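You operate a simulated robot arm through the tools that you are given. There is no shell and no other tool.

You run a simulated robot arm. Do the job below in one go: nothing can be reset, and whatever is moved stays where it is left.

TASK
Top up the cream felt pads. At the end: there are three cream felt pads in the blue trolley drawer, made up from those on the top of the blue trolley; whatever was shut is shut again. Leave all else as you found it, and nothing knocked over.

The check looks at the end state, three seconds after you hand in, the way a careful person would. Anything else that was tipped, shoved, dropped, spilled or broken makes it a failure.

THE ROBOT
A 7-joint arm with a two-finger parallel gripper, fixed in place. Base frame: the origin is on the floor under the middle of its stand, x ahead of it, y to its left, z up. Units: cm, rad, N and s.
It reaches about 124.7 cm from its shoulder. Its first joint turns from -2.304 to 2.304 rad. Payload 3.91 kg.
Tool frame: the origin (TCP) lies between the finger pads and is the grasp point; the fingertips stand 3 cm ahead of it; z points along the fingers, y is the line along which they close. The gripper opens to 11 cm. The fingers are 2 cm wide and 1 cm thick; the gripper's body (4.8 by 11.2 cm) begins 5.5 cm behind the TCP.
Orientation is that of the tool frame in the base frame, as [roll, pitch, yaw] about the fixed x, y, z axes, in that order (R = Rz(yaw) Ry(pitch) Rx(roll)). With the fingers straight down and closing along the base's y, the tool's x points along the base's -x, its y along +y and its z along -z.

THE INTERFACE
- The arm moves only by the tool play_rows. Its argument "moves" is a list of rows, each a list of 7 numbers: the shift along the base's x, y, z in mm, then the turn, a rotation vector about the base's x, y, z in rad, then the opening in per cent of the stroke, from 0 (shut) to 100 (fully open). In form: [[tx, ty, tz, wx, wy, wz, fingers], ...]. A call has 1 to 20 rows; each row shifts and turns the commanded pose from where the row before left it. A row lasts 0.2 s, in which the tool goes at most 5 cm and 0.15 rad; a call with a longer step from one row to the next is refused whole, and so is a gripper value outside its range. Where a pose cannot be reached the arm comes as near as it can. A force on the tool above 40 N (or 10 N above the force at the start of the call, whichever is more), or a blocked arm, ends the call early, and 0.2 s more pass. The fingers move at their own pace (about 10.8 cm/s each) and stop on an object; they squeeze with about 23 N. The grip force told is the motor's: it shows also when the fingers shut on nothing. Time passes only in rows, and 0.2 s behind the last, so rows that do not move let the fingers close. The reply holds the time, the measured pose of the TCP, the force on the tool along the base axes, the opening and the grip force, in the units named above and with some noise, with the torque about the TCP (base axes, N m) and any sound that the robot's microphone picked up.
- Cameras (640 x 400 px; columns grow to the right, rows downward): "scene" is fixed at [5.11, 64.85, 136.85]; the picture's right is [-0.28, -0.96, 0.00], its down [-0.67, 0.19, -0.72] and it looks along [0.69, -0.20, -0.70] (base axes); focal length 275 px, centre (320, 200). "wrist" rides on the gripper at [7.2, 1.7, -10.3] in the tool frame; the picture's right is [-0.23, 0.97, 0.00], its down [-0.76, -0.18, -0.62] and it looks along [-0.61, -0.14, 0.78] (tool axes); focal length 222 px, centre (320, 200). There is no depth. A picture from a camera that has moved, and an enlarged one, comes with that camera's place and axes in the base frame and with its lens.
- get_image(camera): a new picture of that camera. It takes no simulated time.
- zoom(camera, box): a new picture of the part [left, top, right, bottom] of that camera's present view, enlarged. It takes no simulated time.
- job_done(): hands the job in; it is judged then, once.

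Places have to be worked out from the pictures, the camera data and where the tool is seen. Open the gripper and draw the arm clear of the work before you hand the job in, unless the task says otherwise.

The tools are called after "Emit:" as a command line: name --pt "numbers of a row" for each row, then --argument value for the rest, lists and objects as JSON in quotes. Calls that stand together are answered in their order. play_rows: Moves the arm, as the interface text tells. Its arguments: {"type":"object","properties":{"moves":{"type":"array","items":{"type":"array","items":{"type":"number"}}}},"required":["moves"]} The other tools are called the same way: get_image (camera) takes a picture; zoom (camera, box) takes an enlarged picture of a part of a camera's view; job_done () hands the job in.

At the start:

```text
time_s: 0.0
eef_pos: [41.5, 50.96, 116.23]
orientation: [3.141, 0.001, -3.141]
force: [0.2, 0.0, 0.8]
torque: [0.0, 0.01, -0.01]
gripper_width: 10.99
grip_force: 0.0
```

scene: 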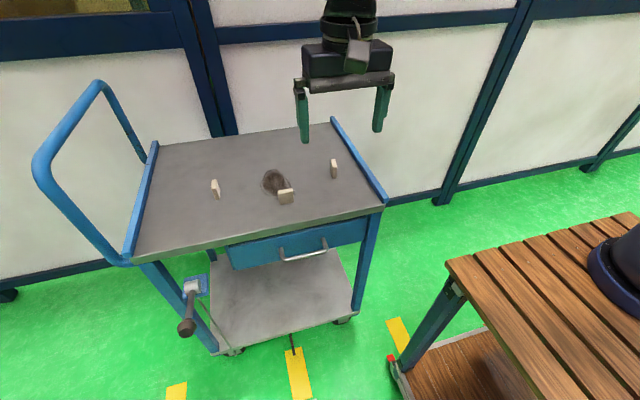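
wrist: 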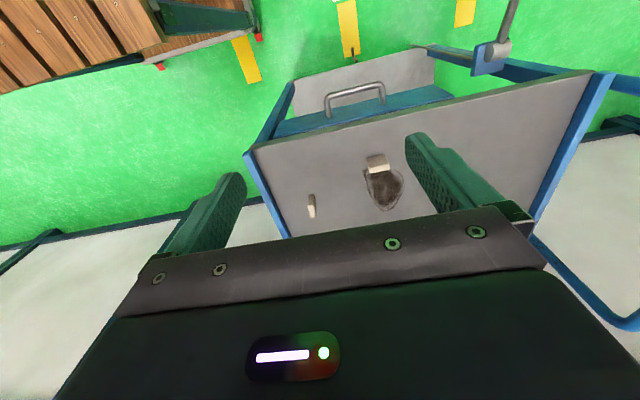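

I start by looking closer at the trolley top, the drawer and the brake/pedal area in the scene camera and the wrist camera.

Emit:
zoom --camera "scene" --box '[120, 110, 400, 285]'

Emit:
zoom --camera "scene" --box '[130, 230, 370, 380]'

Emit:
zoom --camera "wrist" --box '[230, 40, 630, 240]'

```text
2.29 times, centred on (260, 198) of scene
camera zoom: at [5.11, 64.85, 136.85], right [-0.28, -0.96, 0.0], down [-0.67, 0.19, -0.72], along [0.69, -0.2, -0.7], focal length 629 px, centre (457, 206)
```

zoom: 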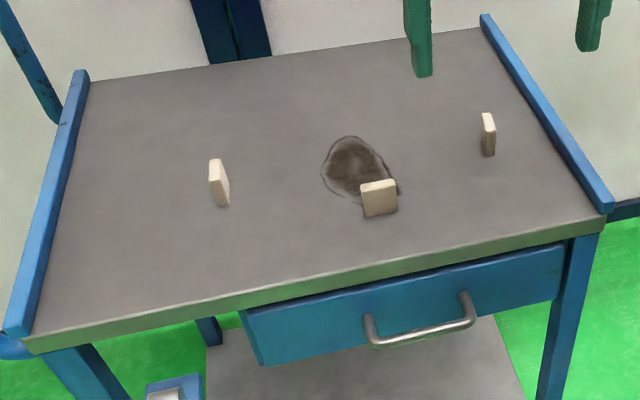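

```text
2.67 times, centred on (250, 305) of scene
camera zoom: at [5.11, 64.85, 136.85], right [-0.28, -0.96, 0.0], down [-0.67, 0.19, -0.72], along [0.69, -0.2, -0.7], focal length 734 px, centre (507, -80)
```

zoom: 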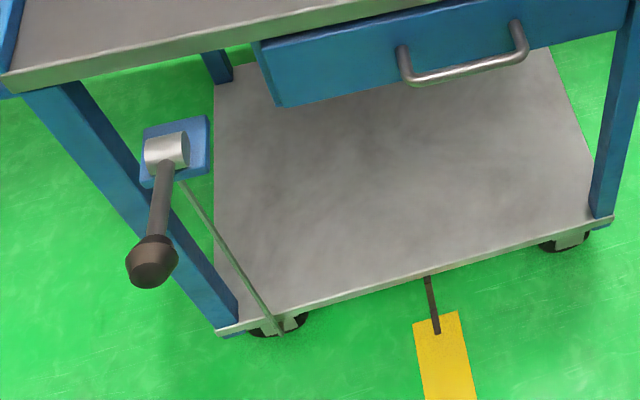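

```text
1.60 times, centred on (430, 140) of wrist
camera zoom: at [34.18, 52.71, 126.61], right [0.23, 0.97, 0.0], down [0.76, -0.18, 0.62], along [0.61, -0.14, -0.78], focal length 355 px, centre (144, 296)
```

zoom: 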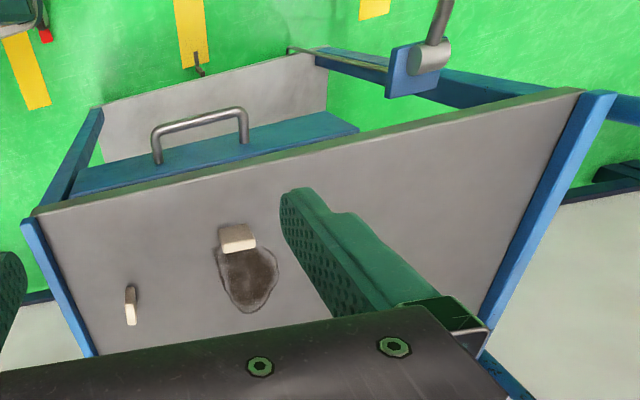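

The trolley top is at about z≈82.5, x 52..102, y 32..97, with three pads standing on it at roughly (67,77), (60,59) and (67,42). The drawer front sits at x≈53, y 37..76, z 67..78, with a bar handle near (48,56,72), and there is a brake-like lever near (49,87,70). I'll draw the arm back and tilt it so the wrist camera can view the front of the trolley and the lever.

Emit:
play_rows --pt "-30 24 -10 0 -0.06 0 100" --pt "-30 24 -10 0 -0.06 0 100" --pt "-30 24 -10 0 -0.06 0 100" --pt "-30 24 -10 0 -0.06 0 100" --pt "-30 24 -10 0 -0.06 0 100" --pt "-30 24 -10 0 -0.06 0 100" --pt "-30 24 -10 0 -0.06 0 100" --pt "-30 24 -10 0 -0.06 0 100" --pt "-30 24 -10 0 -0.06 0 100" --pt "-30 24 -10 0 -0.06 0 100"

```text
time_s: 2.2
eef_pos: [11.67, 75.0, 106.32]
orientation: [3.14, 0.602, 3.138]
force: [1.2, -0.7, 1.0]
torque: [0.04, 0.04, 0.0]
gripper_width: 10.99
grip_force: 0.1
```

The arm reached the pose. Now I look at the front of the trolley.

Emit:
get_image --camera "wrist"

Emit:
get_image --camera "scene"

```text
taken
camera wrist: at [-0.22, 76.83, 110.73], right [0.19, 0.97, 0.13], down [0.28, -0.18, 0.94], along [0.94, -0.14, -0.3], focal length 222 px, centre (320, 200)
```

wrist: 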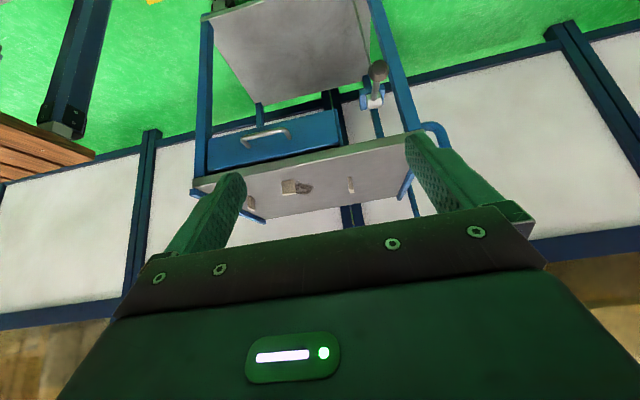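

```text
taken
```

scene: 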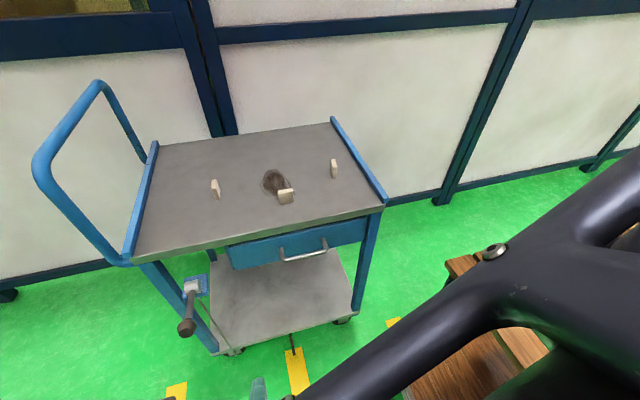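

Emit:
zoom --camera "wrist" --box '[180, 0, 460, 175]'

Emit:
zoom --camera "wrist" --box '[320, 40, 440, 115]'

Emit:
zoom --camera "scene" --box '[150, 260, 250, 360]'

Emit:
zoom --camera "scene" --box '[250, 310, 350, 400]'

```text
2.29 times, centred on (320, 88) of wrist
camera zoom: at [-0.22, 76.83, 110.73], right [0.19, 0.97, 0.13], down [0.28, -0.18, 0.94], along [0.94, -0.14, -0.3], focal length 508 px, centre (320, 457)
```

zoom: 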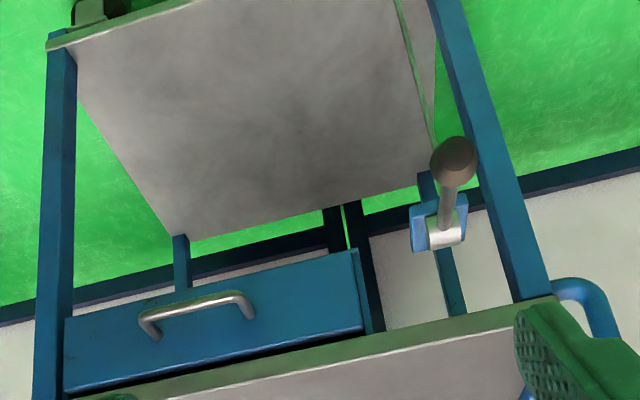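

```text
5.33 times, centred on (380, 78) of wrist
camera zoom: at [-0.22, 76.83, 110.73], right [0.19, 0.97, 0.13], down [0.28, -0.18, 0.94], along [0.94, -0.14, -0.3], focal length 1185 px, centre (0, 853)
```

zoom: 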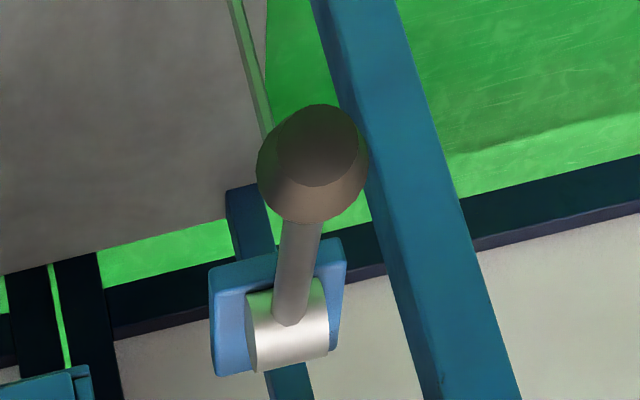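

```text
4.00 times, centred on (200, 310) of scene
camera zoom: at [5.11, 64.85, 136.85], right [-0.28, -0.96, 0.0], down [-0.67, 0.19, -0.72], along [0.69, -0.2, -0.7], focal length 1101 px, centre (800, -240)
```

zoom: 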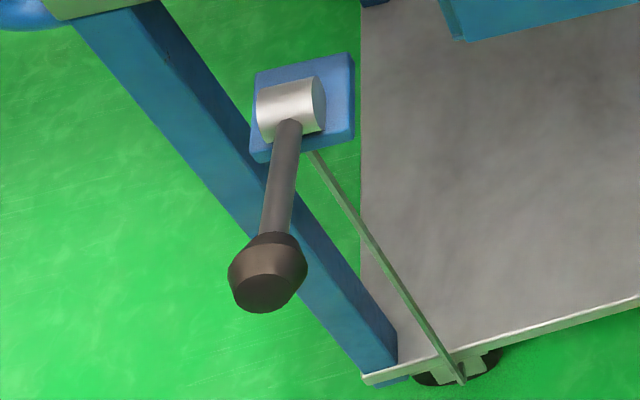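

```text
4.44 times, centred on (300, 355) of scene
camera zoom: at [5.11, 64.85, 136.85], right [-0.28, -0.96, 0.0], down [-0.67, 0.19, -0.72], along [0.69, -0.2, -0.7], focal length 1223 px, centre (409, -489)
```

zoom: 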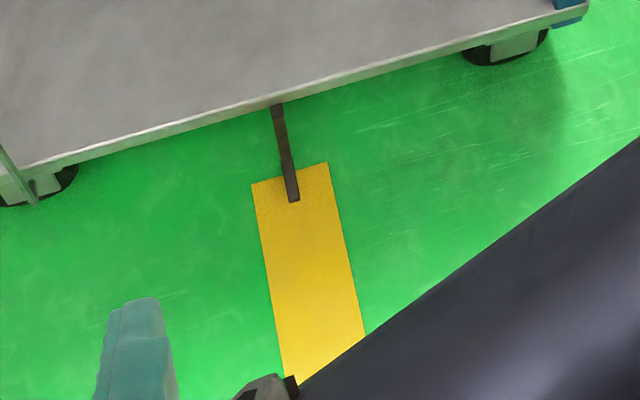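

The lever pivots about the y axis at roughly (46,86,74), with its knob sticking out towards the robot at about (35.5,86,75), and a rod runs from it down to the front-left caster, so it looks like a wheel brake. I'll lower the camera for a closer look at the caster and the brake linkage, to see whether the brake is on.

Emit:
play_rows --pt "0 5 -40 0 0.03 0 100" --pt "0 5 -40 0 0.03 0 100" --pt "0 5 -40 0 0.03 0 100" --pt "0 5 -40 0 0.03 0 100" --pt "0 5 -40 0 0.03 0 100" --pt "0 5 -40 0 0.03 0 100" --pt "0 5 -40 0 0.03 0 100" --pt "0 5 -40 0 0.03 0 100"

Emit:
get_image --camera "wrist"

```text
time_s: 4.0
eef_pos: [11.4, 78.91, 74.33]
orientation: [3.14, 0.359, 3.138]
force: [-0.3, -0.1, 0.1]
torque: [-0.01, 0.05, 0.02]
gripper_width: 11.0
grip_force: 0.2
```

```text
taken
camera wrist: at [0.86, 80.68, 81.52], right [0.21, 0.97, 0.08], down [0.49, -0.18, 0.85], along [0.84, -0.14, -0.52], focal length 222 px, centre (320, 200)
```

wrist: 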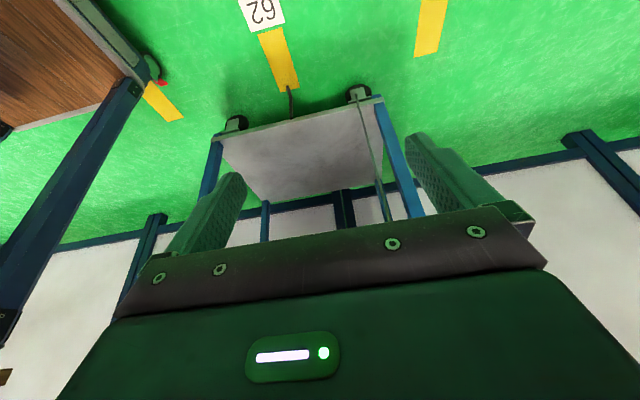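

Emit:
zoom --camera "wrist" --box '[200, 70, 420, 220]'

Emit:
zoom --camera "wrist" --box '[330, 75, 400, 125]'

Emit:
zoom --camera "wrist" --box '[215, 70, 315, 145]'

Emit:
zoom --camera "wrist" --box '[220, 0, 460, 120]'

```text
2.67 times, centred on (310, 145) of wrist
camera zoom: at [0.86, 80.68, 81.52], right [0.21, 0.97, 0.08], down [0.49, -0.18, 0.85], along [0.84, -0.14, -0.52], focal length 592 px, centre (347, 347)
```

zoom: 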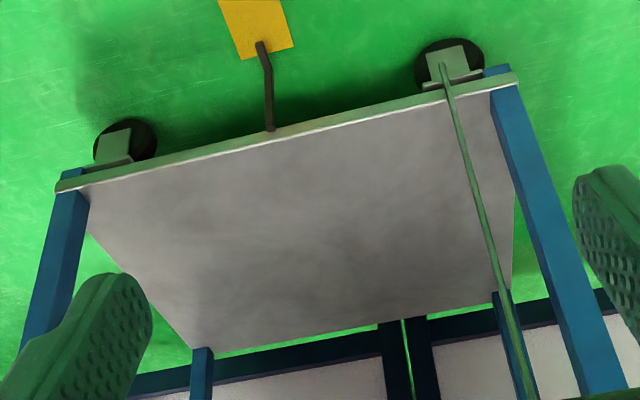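

```text
8.00 times, centred on (365, 100) of wrist
camera zoom: at [0.86, 80.68, 81.52], right [0.21, 0.97, 0.08], down [0.49, -0.18, 0.85], along [0.84, -0.14, -0.52], focal length 1777 px, centre (-40, 1000)
```

zoom: 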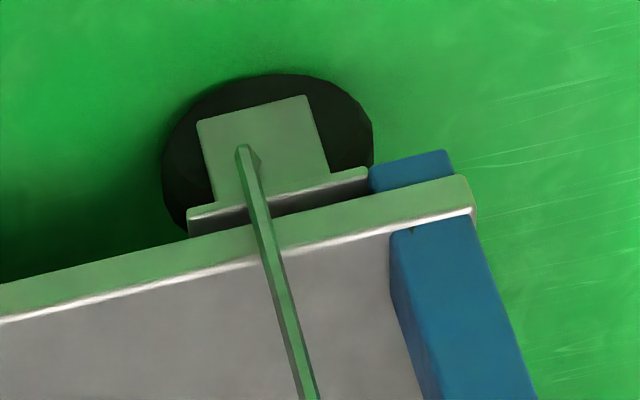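

```text
5.33 times, centred on (265, 108) of wrist
camera zoom: at [0.86, 80.68, 81.52], right [0.21, 0.97, 0.08], down [0.49, -0.18, 0.85], along [0.84, -0.14, -0.52], focal length 1185 px, centre (613, 693)
```

zoom: 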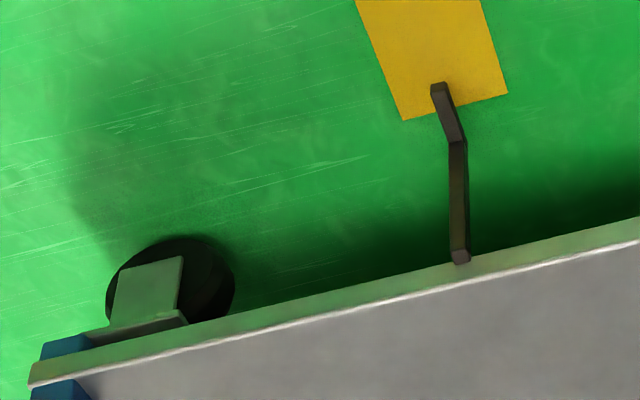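

```text
2.67 times, centred on (340, 60) of wrist
camera zoom: at [0.86, 80.68, 81.52], right [0.21, 0.97, 0.08], down [0.49, -0.18, 0.85], along [0.84, -0.14, -0.52], focal length 592 px, centre (267, 573)
```

zoom: 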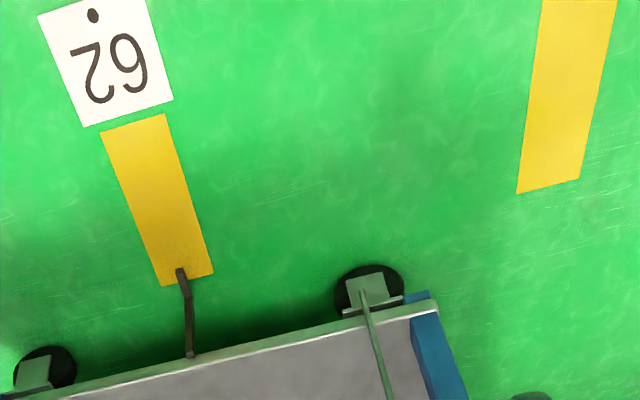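

The pointer under the shelf marks the trolley's place on a bay tape, and the caster end shows no clear on/off sign. I'll bring the camera nearer to the lever plate to look for markings and end stops.

Emit:
play_rows --pt "20 0 38 0 -0.05 0 100" --pt "26 0 38 0 -0.05 0 100" --pt "30 0 36 0 -0.05 0 100" --pt "30 0 36 0 -0.05 0 100" --pt "30 0 30 0 -0.05 0 100"

Emit:
get_image --camera "wrist"

Emit:
zoom --camera "wrist" --box '[320, 50, 460, 180]'

```text
time_s: 5.2
eef_pos: [25.26, 78.82, 92.0]
orientation: [-3.14, 0.612, -3.141]
force: [-0.3, -0.2, -0.1]
torque: [0.0, -0.03, 0.02]
gripper_width: 10.99
grip_force: 0.0
```

```text
taken
camera wrist: at [13.31, 80.64, 96.35], right [0.19, 0.97, 0.13], down [0.27, -0.18, 0.95], along [0.95, -0.14, -0.29], focal length 222 px, centre (320, 200)
```

wrist: 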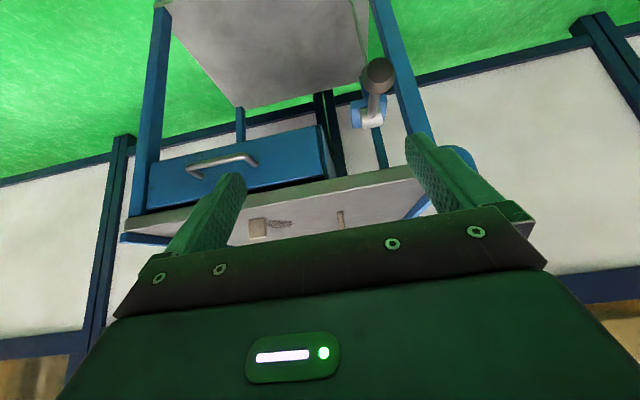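

```text
3.08 times, centred on (390, 115) of wrist
camera zoom: at [13.31, 80.64, 96.35], right [0.19, 0.97, 0.13], down [0.27, -0.18, 0.95], along [0.95, -0.14, -0.29], focal length 684 px, centre (105, 462)
```

zoom: 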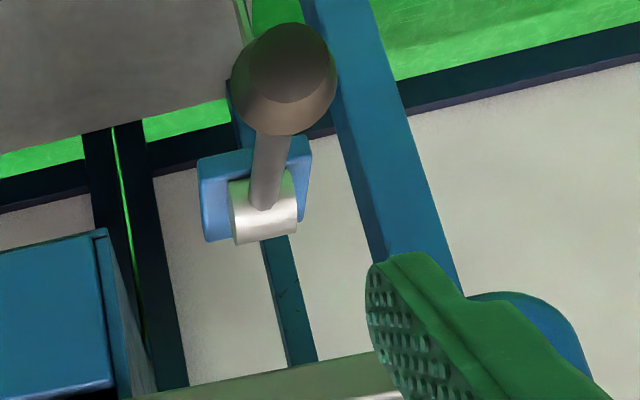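

The lever plate carries no markings; the knob is at about (35,86,76) and the pivot at (46.8,86,73), so the lever stands slightly above horizontal. Next I look closely at the handle so I can measure it before a gentle pull test.

Emit:
zoom --camera "wrist" --box '[130, 110, 340, 241]'

Emit:
zoom --camera "scene" --box '[215, 200, 375, 300]'

```text
3.05 times, centred on (235, 176) of wrist
camera zoom: at [13.31, 80.64, 96.35], right [0.19, 0.97, 0.13], down [0.27, -0.18, 0.95], along [0.95, -0.14, -0.29], focal length 677 px, centre (579, 275)
```

zoom: 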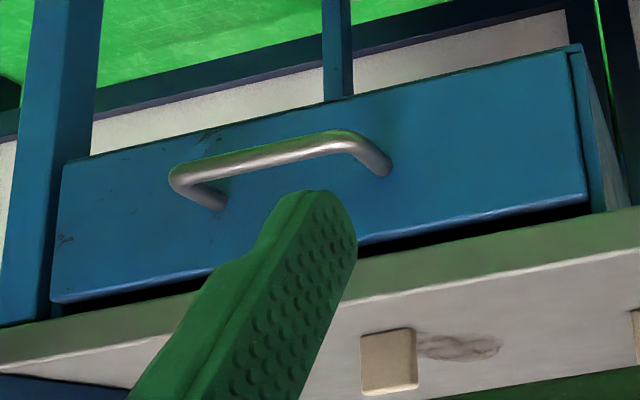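

```text
4.00 times, centred on (295, 250) of scene
camera zoom: at [5.11, 64.85, 136.85], right [-0.28, -0.96, 0.0], down [-0.67, 0.19, -0.72], along [0.69, -0.2, -0.7], focal length 1101 px, centre (420, 0)
```

zoom: 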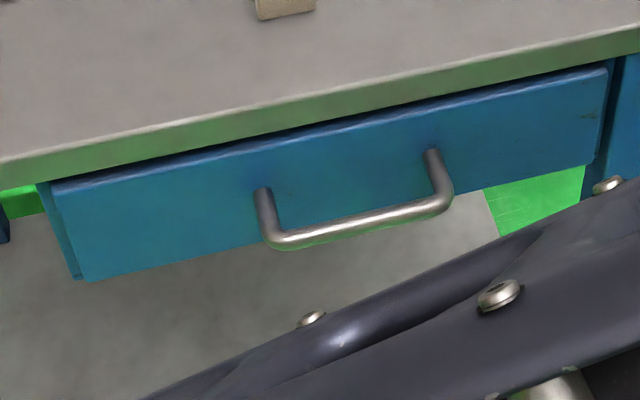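

From the two views the handle bar is at x≈46.3, z≈75.6, spanning y≈51.5..63, and the drawer front is at x≈50.9. The trolley top is at z≈84. I'll turn the gripper so the fingers close across the bar, tilted forward about 1.0 rad, at a standoff in front of the handle.

Emit:
play_rows --pt "0 -40 0 0 -0.1 0 60" --pt "0 -40 0 0 -0.1 0 40" --pt "0 -40 0 0 -0.1 0 32" --pt "0 -40 0 0 -0.09 0 32" --pt "0 -27 0 0.12 0 -0.077 32" --pt "0 -27 0 0.12 0 -0.077 32" --pt "0 0 0 0.12 0 -0.077 32" --pt "0 0 0 0.12 0 -0.077 32" --pt "0 0 0 0.12 0 -0.077 32" --pt "0 0 0 0.12 0 -0.077 32" --pt "0 0 0 0.12 0 -0.077 32" --pt "0 0 0 0.12 0 -0.077 32" --pt "0 0 0 0.12 0 -0.077 32" --pt "0 0 0 0.12 0 -0.077 32" --pt "0 0 0 0.12 0 -0.077 32"

Emit:
get_image --camera "scene"

Emit:
get_image --camera "wrist"

```text
time_s: 8.4
eef_pos: [35.18, 67.58, 92.35]
orientation: [2.144, 0.0, 1.568]
force: [-0.2, -0.6, -1.1]
torque: [0.04, 0.05, 0.0]
gripper_width: 3.5
grip_force: 0.1
out of reach, approached as far as the arm can: row 10, 11, 12, 13, 14, 15
```

```text
taken
```

scene: 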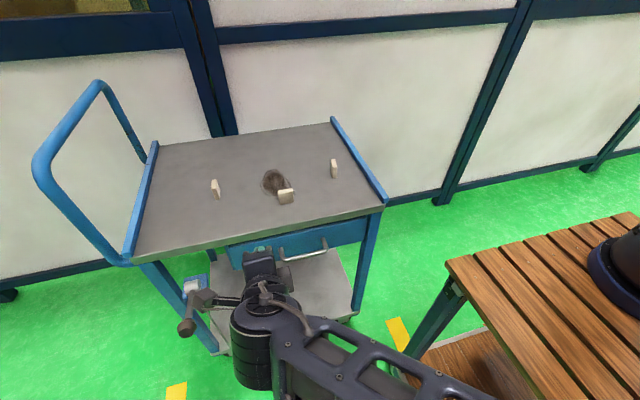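

```text
taken
camera wrist: at [27.34, 74.81, 99.34], right [0.53, -0.23, 0.82], down [-0.62, -0.76, 0.19], along [0.58, -0.61, -0.54], focal length 222 px, centre (320, 200)
```

wrist: 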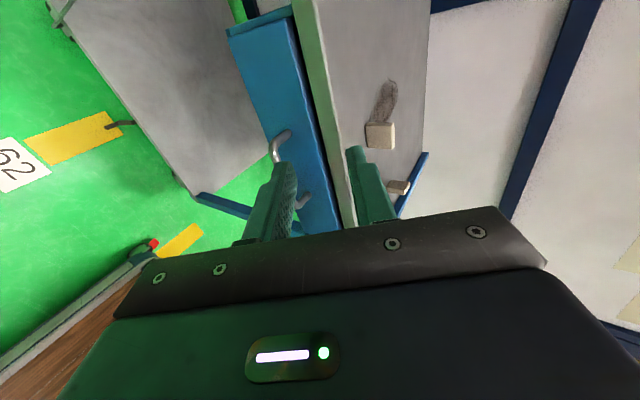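

With that steep forward tilt the arm can't come as close as (25,57), so a steeper (more vertical) tool is needed to leave room for pulling the drawer. I'll reduce the tilt to about 0.45 rad and see where the arm settles.

Emit:
play_rows --pt "0 0 0 0 0.11 0 32" --pt "0 0 0 0 0.11 0 32" --pt "0 0 0 0 0.11 0 32" --pt "0 0 0 0 0.11 0 32" --pt "0 0 0 0 0.11 0 32" --pt "0 0 0 0 0 0 32"

Emit:
get_image --camera "scene"

Emit:
get_image --camera "wrist"

```text
time_s: 9.8
eef_pos: [35.1, 67.4, 92.32]
orientation: [2.692, 0.0, 1.572]
force: [0.7, 0.4, -0.3]
torque: [-0.01, -0.01, 0.0]
gripper_width: 3.51
grip_force: 0.1
```

```text
taken
```

scene: 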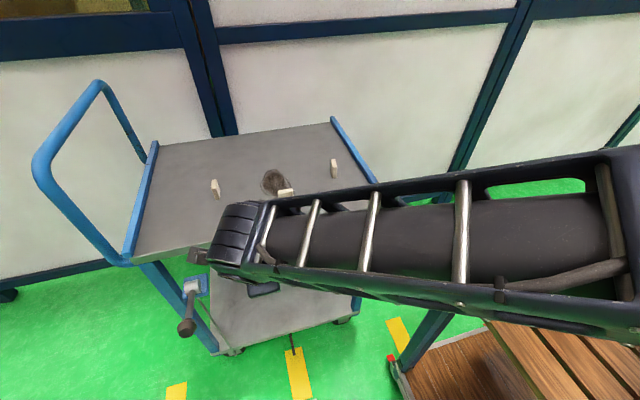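

```text
taken
camera wrist: at [32.13, 74.76, 102.32], right [0.88, -0.23, 0.42], down [-0.43, -0.76, 0.48], along [0.21, -0.61, -0.77], focal length 222 px, centre (320, 200)
```

wrist: 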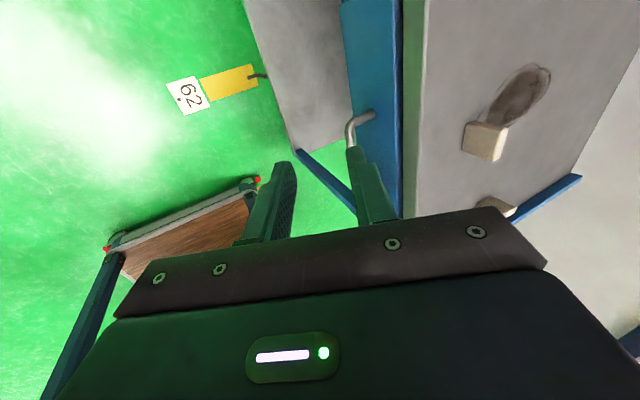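

The commanded pose follows the reached one. Before touching the handle, I check that the arm can reach the place where the handle will end up once the drawer is open, around (22,57,80).

Emit:
play_rows --pt "-27 -20 -20 0 0 0 32" --pt "-27 -20 -20 0 0 0 32" --pt "-27 -20 -20 0 0 0 32" --pt "-25 -20 -20 0 0 0 32" --pt "-25 -20 -30 0 0 0 32" --pt "0 0 0 0 0 0 32"

Emit:
get_image --camera "scene"

```text
time_s: 11.2
eef_pos: [22.14, 57.61, 81.27]
orientation: [2.69, 0.001, 1.571]
force: [-0.2, 0.6, 0.1]
torque: [0.01, -0.02, -0.03]
gripper_width: 3.53
grip_force: 0.2
```

```text
taken
```

scene: 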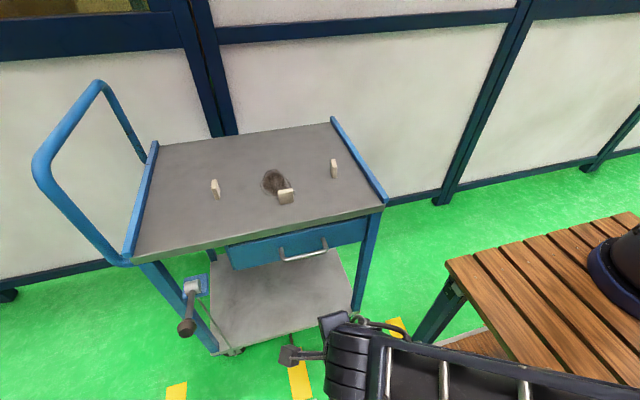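

That place is reachable. Now I move to the standoff above and in front of the handle bar and check with the wrist camera.

Emit:
play_rows --pt "30 0 18 0 0 0 32" --pt "35 0 14 0 0 0 32" --pt "35 0 10 0 0 0 32" --pt "35 0 10 0 0 0 32" --pt "35 0 8 0 0 0 32" --pt "0 0 0 0 0 0 32"

Emit:
get_image --camera "wrist"

Emit:
zoom --camera "wrist" --box '[220, 60, 460, 230]'

Emit:
zoom --camera "scene" --box '[190, 150, 390, 275]'

```text
time_s: 12.6
eef_pos: [39.09, 57.14, 87.25]
orientation: [2.691, 0.0, 1.571]
force: [0.1, -0.5, 0.3]
torque: [-0.02, 0.04, 0.0]
gripper_width: 3.51
grip_force: 0.0
```

```text
taken
camera wrist: at [35.98, 64.47, 97.17], right [0.88, -0.23, 0.42], down [-0.43, -0.76, 0.48], along [0.21, -0.61, -0.77], focal length 222 px, centre (320, 200)
```

wrist: 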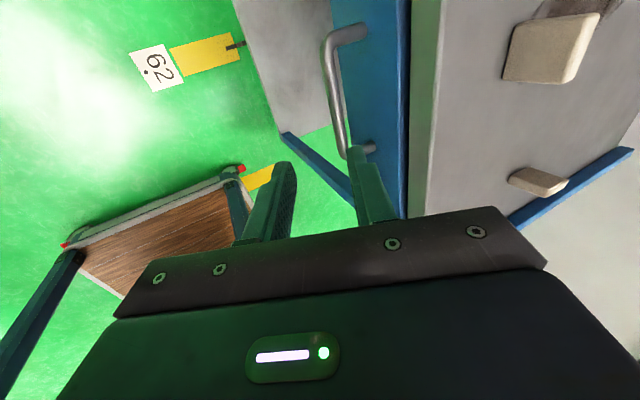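

```text
2.35 times, centred on (340, 145) of wrist
camera zoom: at [35.98, 64.47, 97.17], right [0.88, -0.23, 0.42], down [-0.43, -0.76, 0.48], along [0.21, -0.61, -0.77], focal length 523 px, centre (273, 329)
```

zoom: 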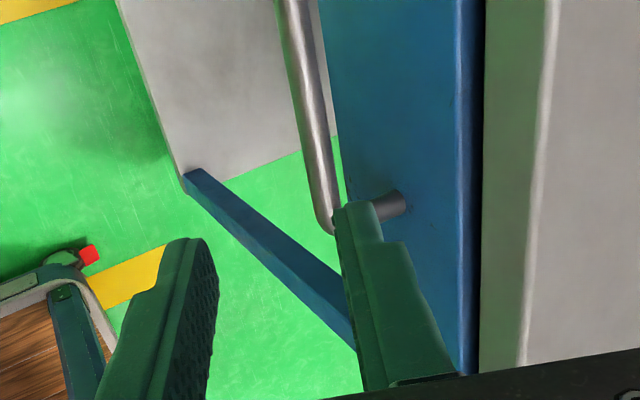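

```text
3.20 times, centred on (290, 212) of scene
camera zoom: at [5.11, 64.85, 136.85], right [-0.28, -0.96, 0.0], down [-0.67, 0.19, -0.72], along [0.69, -0.2, -0.7], focal length 881 px, centre (416, 160)
```

zoom: 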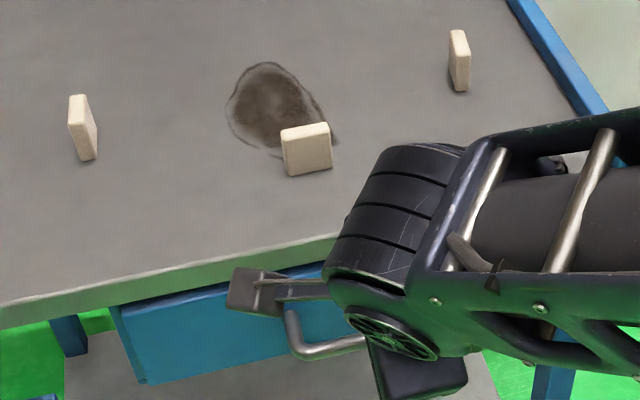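

The bar is at about (46.7, 57.4, 75.6) from this view. I tilt slightly more (0.55 rad) for clearance to the table edge and advance partway along the finger direction.

Emit:
play_rows --pt "13 3 -14 0 -0.1 0 32" --pt "8 0 -13 0 0 0 32" --pt "8 0 -13 0 0 0 32" --pt "8 0 -13 0 0 0 32" --pt "8 0 -13 0 0 0 32" --pt "0 0 0 0 0 0 32"

Emit:
get_image --camera "wrist"

Emit:
zoom --camera "scene" --box '[220, 180, 380, 300]'

```text
time_s: 14.0
eef_pos: [43.61, 57.68, 80.91]
orientation: [2.59, -0.001, 1.573]
force: [0.1, -0.3, -0.1]
torque: [-0.03, 0.02, 0.0]
gripper_width: 3.53
grip_force: 0.1
```

```text
taken
camera wrist: at [39.51, 65.0, 90.47], right [0.83, -0.23, 0.51], down [-0.48, -0.76, 0.44], along [0.29, -0.61, -0.74], focal length 222 px, centre (320, 200)
```

wrist: 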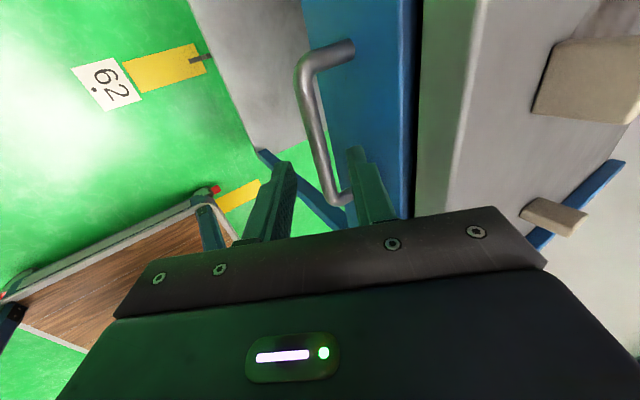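

```text
3.33 times, centred on (300, 240) of scene
camera zoom: at [5.11, 64.85, 136.85], right [-0.28, -0.96, 0.0], down [-0.67, 0.19, -0.72], along [0.69, -0.2, -0.7], focal length 917 px, centre (387, 67)
```

zoom: 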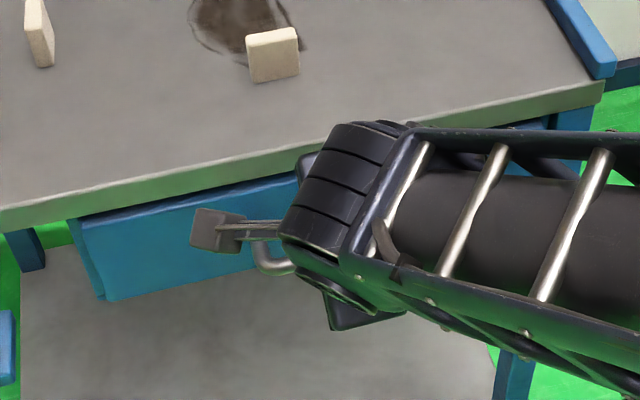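

The bar lies centred between the fingers along the approach line. I advance the last 5 cm slowly, then check before closing.

Emit:
play_rows --pt "6 0 -10 0 0 0 32" --pt "6 0 -10 0 0 0 32" --pt "6 0 -10 0 0 0 32" --pt "5 0 -8 0 0 0 32" --pt "4 0 -6 0 0 0 32" --pt "0 0 0 0 0 0 32"

Emit:
get_image --camera "wrist"

Emit:
zoom --camera "scene" --box '[220, 180, 380, 300]'

```text
time_s: 15.4
eef_pos: [46.42, 57.88, 76.5]
orientation: [2.59, 0.0, 1.573]
force: [0.0, 0.0, 0.6]
torque: [-0.03, 0.01, 0.0]
gripper_width: 3.56
grip_force: 0.1
```

```text
taken
camera wrist: at [42.22, 65.16, 85.96], right [0.83, -0.23, 0.51], down [-0.48, -0.76, 0.44], along [0.29, -0.61, -0.74], focal length 222 px, centre (320, 200)
```

wrist: 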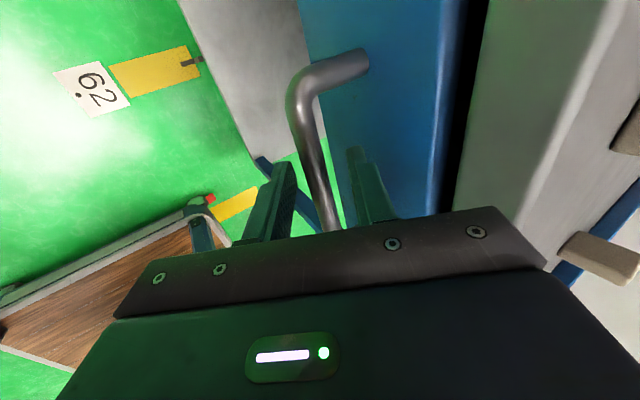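

```text
3.33 times, centred on (300, 240) of scene
camera zoom: at [5.11, 64.85, 136.85], right [-0.28, -0.96, 0.0], down [-0.67, 0.19, -0.72], along [0.69, -0.2, -0.7], focal length 917 px, centre (387, 67)
```

zoom: 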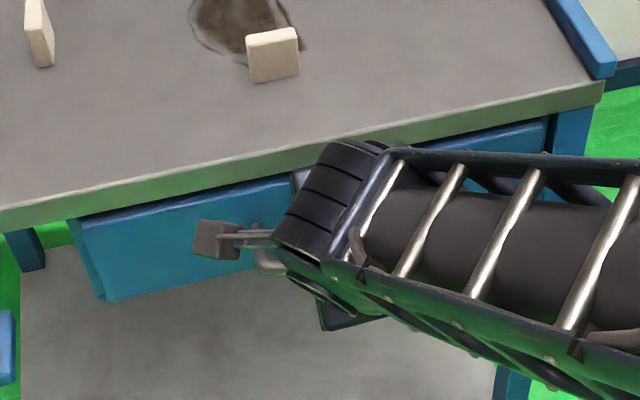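

The bar sits between the two fingers, with no contact force. I close the gripper on it.

Emit:
play_rows --pt "0 0 0 0 0 0 15" --pt "0 0 0 0 0 0 0" --pt "0 0 0 0 0 0 0" --pt "0 0 0 0 0 0 0"

Emit:
zoom --camera "wrist" --box '[50, 20, 250, 145]'

Emit:
get_image --camera "scene"

Emit:
zoom --camera "scene" --box '[150, 270, 250, 370]'

```text
time_s: 16.4
eef_pos: [46.24, 57.85, 76.21]
orientation: [2.592, 0.001, 1.572]
force: [-21.2, -3.5, -15.9]
torque: [0.46, 0.35, 0.06]
gripper_width: 1.35
grip_force: 44.7
```

```text
3.20 times, centred on (150, 82) of wrist
camera zoom: at [42.09, 65.18, 85.88], right [0.83, -0.22, 0.51], down [-0.48, -0.76, 0.44], along [0.29, -0.61, -0.74], focal length 711 px, centre (864, 576)
```

zoom: 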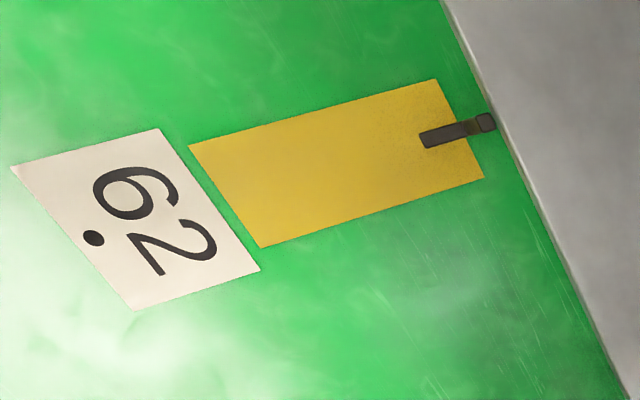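

```text
taken
```

scene: 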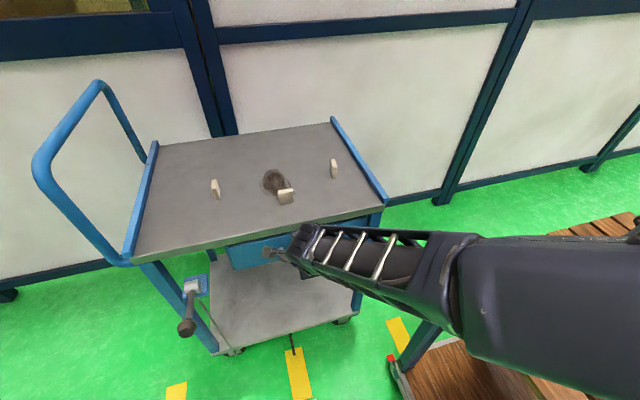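

```text
4.00 times, centred on (200, 320) of scene
camera zoom: at [5.11, 64.85, 136.85], right [-0.28, -0.96, 0.0], down [-0.67, 0.19, -0.72], along [0.69, -0.2, -0.7], focal length 1101 px, centre (800, -280)
```

zoom: 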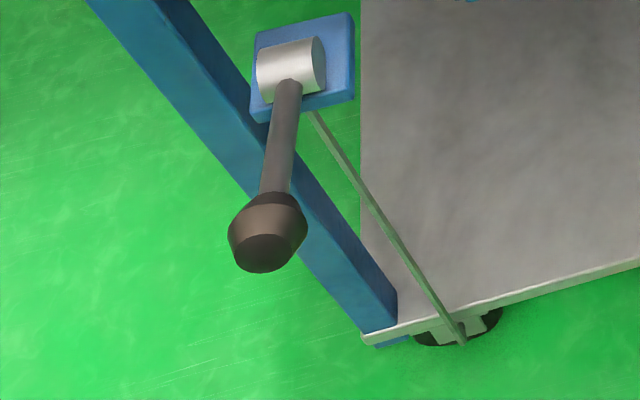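

The bar is gripped (1.35 cm). A 21 N push built up from mis-centring, and the trolley shows no shift against its floor mark, which suggests the wheels are held. I relax that force and then pull just a few mm to test what moves.

Emit:
play_rows --pt "-2 0 -2 0 0 0 0" --pt "-2 0 -1 0 0 0 0" --pt "-2 0 0 0 0 0 0" --pt "-2 0 0 0 0 0 0"

Emit:
zoom --camera "scene" --box '[250, 310, 350, 400]'

Emit:
zoom --camera "scene" --box '[150, 270, 250, 370]'

```text
time_s: 17.4
eef_pos: [45.64, 57.8, 76.28]
orientation: [2.588, -0.004, 1.574]
force: [3.2, 7.7, 32.7]
torque: [-0.34, -0.36, -0.25]
gripper_width: 1.38
grip_force: 44.7
```

```text
4.44 times, centred on (300, 355) of scene
camera zoom: at [5.11, 64.85, 136.85], right [-0.28, -0.96, 0.0], down [-0.67, 0.19, -0.72], along [0.69, -0.2, -0.7], focal length 1223 px, centre (409, -489)
```

zoom: 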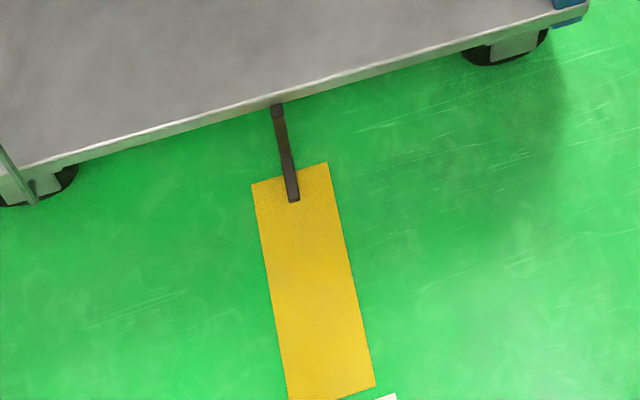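

```text
4.00 times, centred on (200, 320) of scene
camera zoom: at [5.11, 64.85, 136.85], right [-0.28, -0.96, 0.0], down [-0.67, 0.19, -0.72], along [0.69, -0.2, -0.7], focal length 1101 px, centre (800, -280)
```

zoom: 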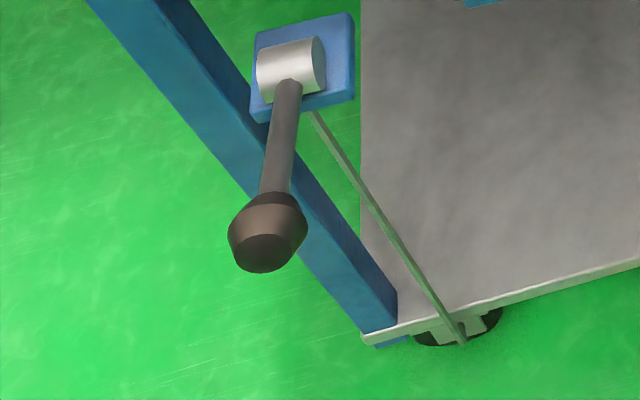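

The bar moved about 6 mm towards the robot with only ~3 N, and the trolley's pointer and casters have not moved, so the drawer slides and the wheels hold. I ease the vertical force (raise 2 mm) and pull on gently.

Emit:
play_rows --pt "0 0 2 0 0 0 0" --pt "-3 0 0 0 0 0 0" --pt "-4 0 0 0 0 0 0" --pt "-4 0 0 0 0 0 0" --pt "-4 0 0 0 0 0 0"

Emit:
zoom --camera "scene" --box '[140, 220, 380, 370]'

```text
time_s: 18.6
eef_pos: [43.9, 57.78, 76.17]
orientation: [2.589, -0.002, 1.573]
force: [-1.0, 13.6, 27.4]
torque: [0.14, -0.17, 0.03]
gripper_width: 1.38
grip_force: 45.1
```

```text
2.67 times, centred on (260, 295) of scene
camera zoom: at [5.11, 64.85, 136.85], right [-0.28, -0.96, 0.0], down [-0.67, 0.19, -0.72], along [0.69, -0.2, -0.7], focal length 734 px, centre (480, -53)
```

zoom: 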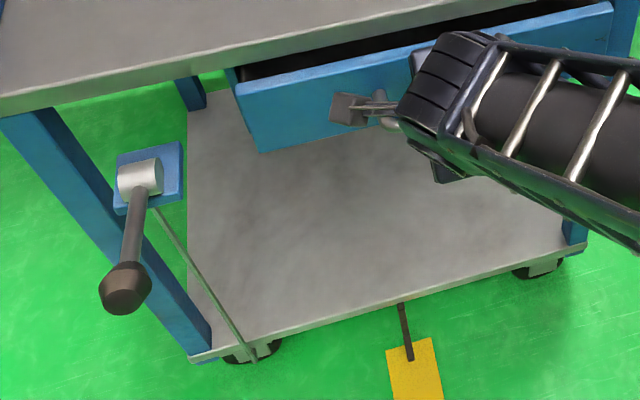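

The drawer is opening and the trolley stays put. I relieve the side and vertical loads a little and keep pulling.

Emit:
play_rows --pt "-4 1 2 0 0 0 0" --pt "-10 0 0 0 0 0 0" --pt "-10 0 0 0 0 0 0" --pt "-10 0 0 0 0 0 0" --pt "-10 0 0 0 0 0 0"

```text
time_s: 19.8
eef_pos: [39.42, 57.8, 76.3]
orientation: [2.593, 0.004, 1.573]
force: [-1.2, 2.1, -34.8]
torque: [0.69, 0.19, 0.21]
gripper_width: 1.37
grip_force: 45.2
```

The drawer follows smoothly. The vertical load has swung the other way, so I lower 1 mm and keep pulling with checks.

Emit:
play_rows --pt "-8 0 -1 0 0 0 0" --pt "-14 0 0 0 0 0 0" --pt "-14 0 0 0 0 0 0" --pt "-14 0 0 0 0 0 0"

Emit:
get_image --camera "scene"

```text
time_s: 20.8
eef_pos: [34.72, 57.77, 76.19]
orientation: [2.591, 0.004, 1.572]
force: [-1.0, -9.3, -32.4]
torque: [0.5, 0.19, 0.21]
gripper_width: 1.39
grip_force: 44.7
```

```text
taken
```

scene: 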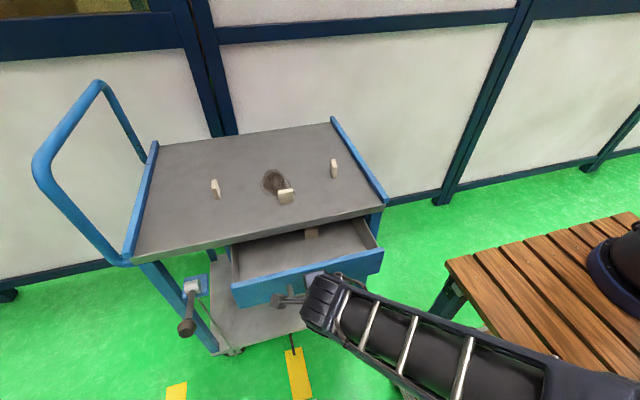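

The drawer is about 12 cm open and one pad is visible inside at the back of the open part. I keep pulling to see the whole drawer, easing down a little.

Emit:
play_rows --pt "-8 -1 -2 0 0 0 0" --pt "-14 0 0 0 0 0 0" --pt "-14 0 0 0 0 0 0" --pt "-14 0 0 0 0 0 0"

Emit:
get_image --camera "scene"

```text
time_s: 21.8
eef_pos: [29.61, 57.78, 76.2]
orientation: [2.59, -0.002, 1.571]
force: [-0.1, -17.5, 27.9]
torque: [-0.49, -0.2, -0.3]
gripper_width: 1.37
grip_force: 45.2
```

```text
taken
```

scene: 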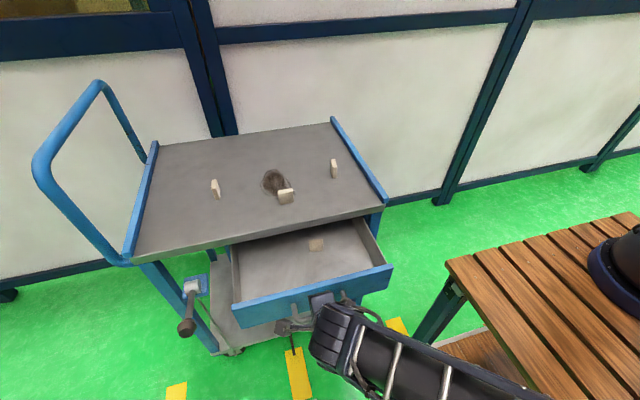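

One pad lies in the drawer so far. I pull further to see whether others lie deeper.

Emit:
play_rows --pt "-8 1 1 0 0 0 0" --pt "-14 0 0 0 0 0 0" --pt "-14 0 0 0 0 0 0" --pt "-14 0 0 0 0 0 0"

Emit:
get_image --camera "scene"

Emit:
zoom --camera "scene" --box '[220, 200, 400, 320]'

```text
time_s: 22.8
eef_pos: [24.29, 57.87, 76.21]
orientation: [2.592, 0.0, 1.574]
force: [-0.4, -5.1, -20.5]
torque: [0.67, 0.2, 0.36]
gripper_width: 1.36
grip_force: 44.4
```

```text
taken
```

scene: 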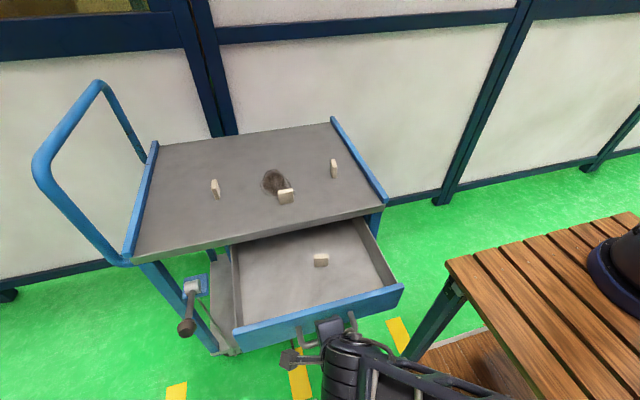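

```text
3.33 times, centred on (310, 260) of scene
camera zoom: at [5.11, 64.85, 136.85], right [-0.28, -0.96, 0.0], down [-0.67, 0.19, -0.72], along [0.69, -0.2, -0.7], focal length 917 px, centre (353, 0)
```

zoom: 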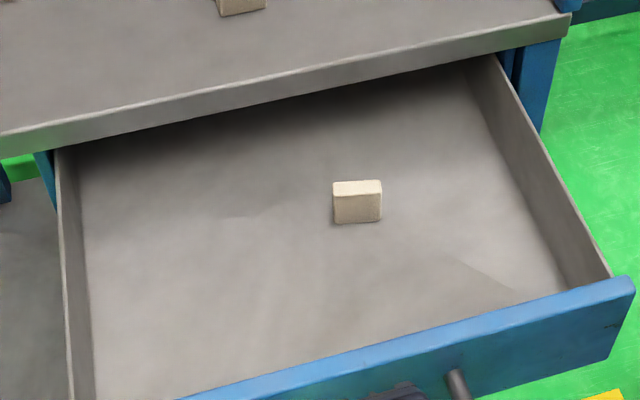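

The drawer is open about 22 cm and holds one pad standing on edge near its middle. I release the handle and back off along the finger axis.

Emit:
play_rows --pt "0 0 -1 0 0 0 0" --pt "0 0 0 0 0 0 32" --pt "0 0 0 0 0 0 32" --pt "-6 0 10 0 0 0 32" --pt "-8 0 13 0 0 0 32" --pt "-10 0 17 0 0 0 32" --pt "-13 0 21 0 0 0 32" --pt "-13 0 21 0 0 0 32" --pt "0 0 0 0 0 0 32"

Emit:
get_image --camera "scene"

```text
time_s: 24.8
eef_pos: [21.72, 58.71, 83.75]
orientation: [2.597, 0.002, 1.575]
force: [0.2, 0.2, 1.4]
torque: [0.0, -0.03, -0.01]
gripper_width: 3.53
grip_force: 0.0
out of reach, approached as far as the arm can: row 7, 8
```

```text
taken
```

scene: 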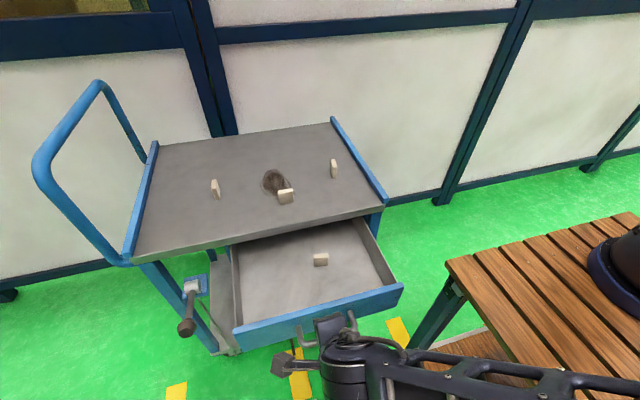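

The handle is released and the drawer stayed put. I raise the arm, bring the tool vertical, and turn it back so the fingers close along y and the camera looks forward.

Emit:
play_rows --pt "0 0 30 0 0.11 0 60" --pt "0 0 30 0 0.11 0 80" --pt "0 0 30 0 0.11 0 100" --pt "0 0 30 0 0.11 0 100" --pt "0 0 30 0 0.104 0 100" --pt "10 0 0 0 0 0.145 100" --pt "10 0 0 0 0 0.145 100" --pt "0 0 0 0 0 0.145 100" --pt "0 0 0 0 0 0.145 100" --pt "0 0 0 0 0 0.145 100" --pt "0 0 0 0 0 0.145 100" --pt "0 0 0 0 0 0.145 100" --pt "0 0 0 0 0 0.145 100" --pt "0 0 0 0 0 0.145 100" --pt "0 0 0 0 0 0.145 100" --pt "0 0 0 0 0 0.117 100"

Emit:
get_image --camera "scene"

Emit:
get_image --camera "wrist"

```text
time_s: 28.2
eef_pos: [23.7, 58.62, 98.73]
orientation: [3.134, -0.003, 3.141]
force: [-0.7, 0.8, 0.1]
torque: [-0.01, -0.01, 0.03]
gripper_width: 11.03
grip_force: 0.1
```

```text
taken
```

scene: 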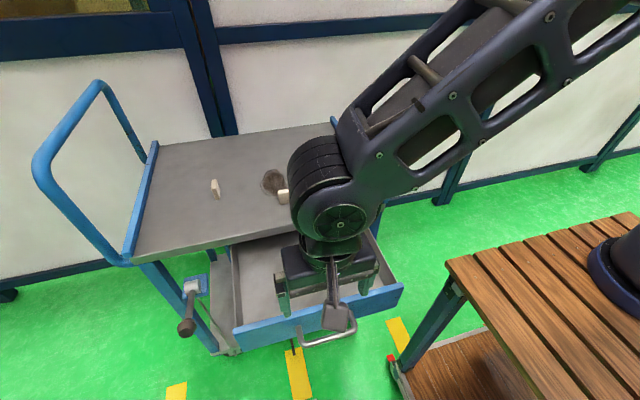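

```text
taken
camera wrist: at [16.35, 60.37, 109.03], right [0.23, 0.97, 0.01], down [0.76, -0.18, 0.62], along [0.61, -0.14, -0.78], focal length 222 px, centre (320, 200)
```

wrist: 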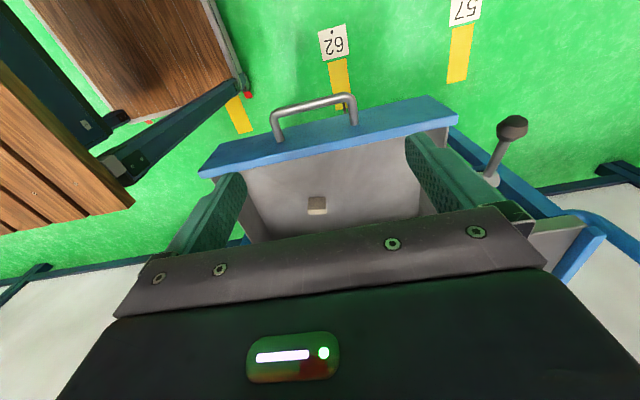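

Now I dip and tilt the camera to look into the drawer under the trolley top, to check whether anything lies at its back.

Emit:
play_rows --pt "0 0 -20 0 -0.12 0 100" --pt "0 0 -20 0 -0.12 0 100" --pt "0 0 -20 0 -0.12 0 100" --pt "0 0 -20 0 -0.12 0 100" --pt "0 0 -15 0 -0.12 0 100" --pt "0 0 0 0 0 0 100"

Emit:
get_image --camera "wrist"

Emit:
zoom --camera "wrist" --box '[180, 80, 460, 255]'

```text
time_s: 29.6
eef_pos: [23.63, 58.81, 89.37]
orientation: [3.132, 0.601, 3.138]
force: [0.6, 0.6, 0.1]
torque: [0.0, 0.01, 0.0]
gripper_width: 11.0
grip_force: 0.1
```

```text
taken
camera wrist: at [11.73, 60.42, 93.69], right [0.19, 0.97, 0.14], down [0.28, -0.18, 0.94], along [0.94, -0.14, -0.3], focal length 222 px, centre (320, 200)
```

wrist: 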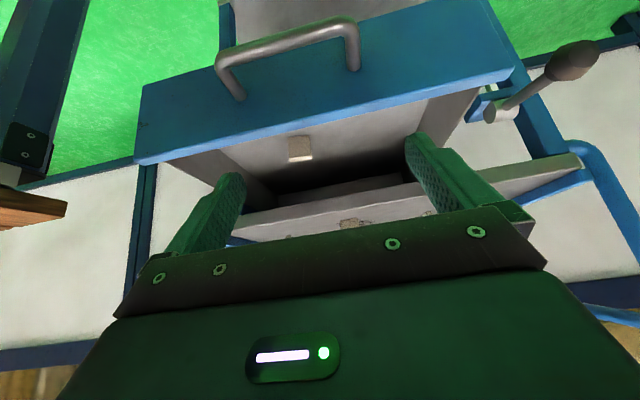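

```text
2.29 times, centred on (320, 168) of wrist
camera zoom: at [11.73, 60.42, 93.69], right [0.19, 0.97, 0.14], down [0.28, -0.18, 0.94], along [0.94, -0.14, -0.3], focal length 508 px, centre (320, 274)
```

zoom: 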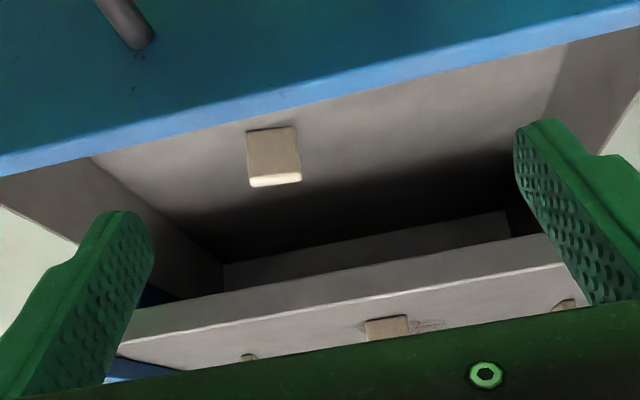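

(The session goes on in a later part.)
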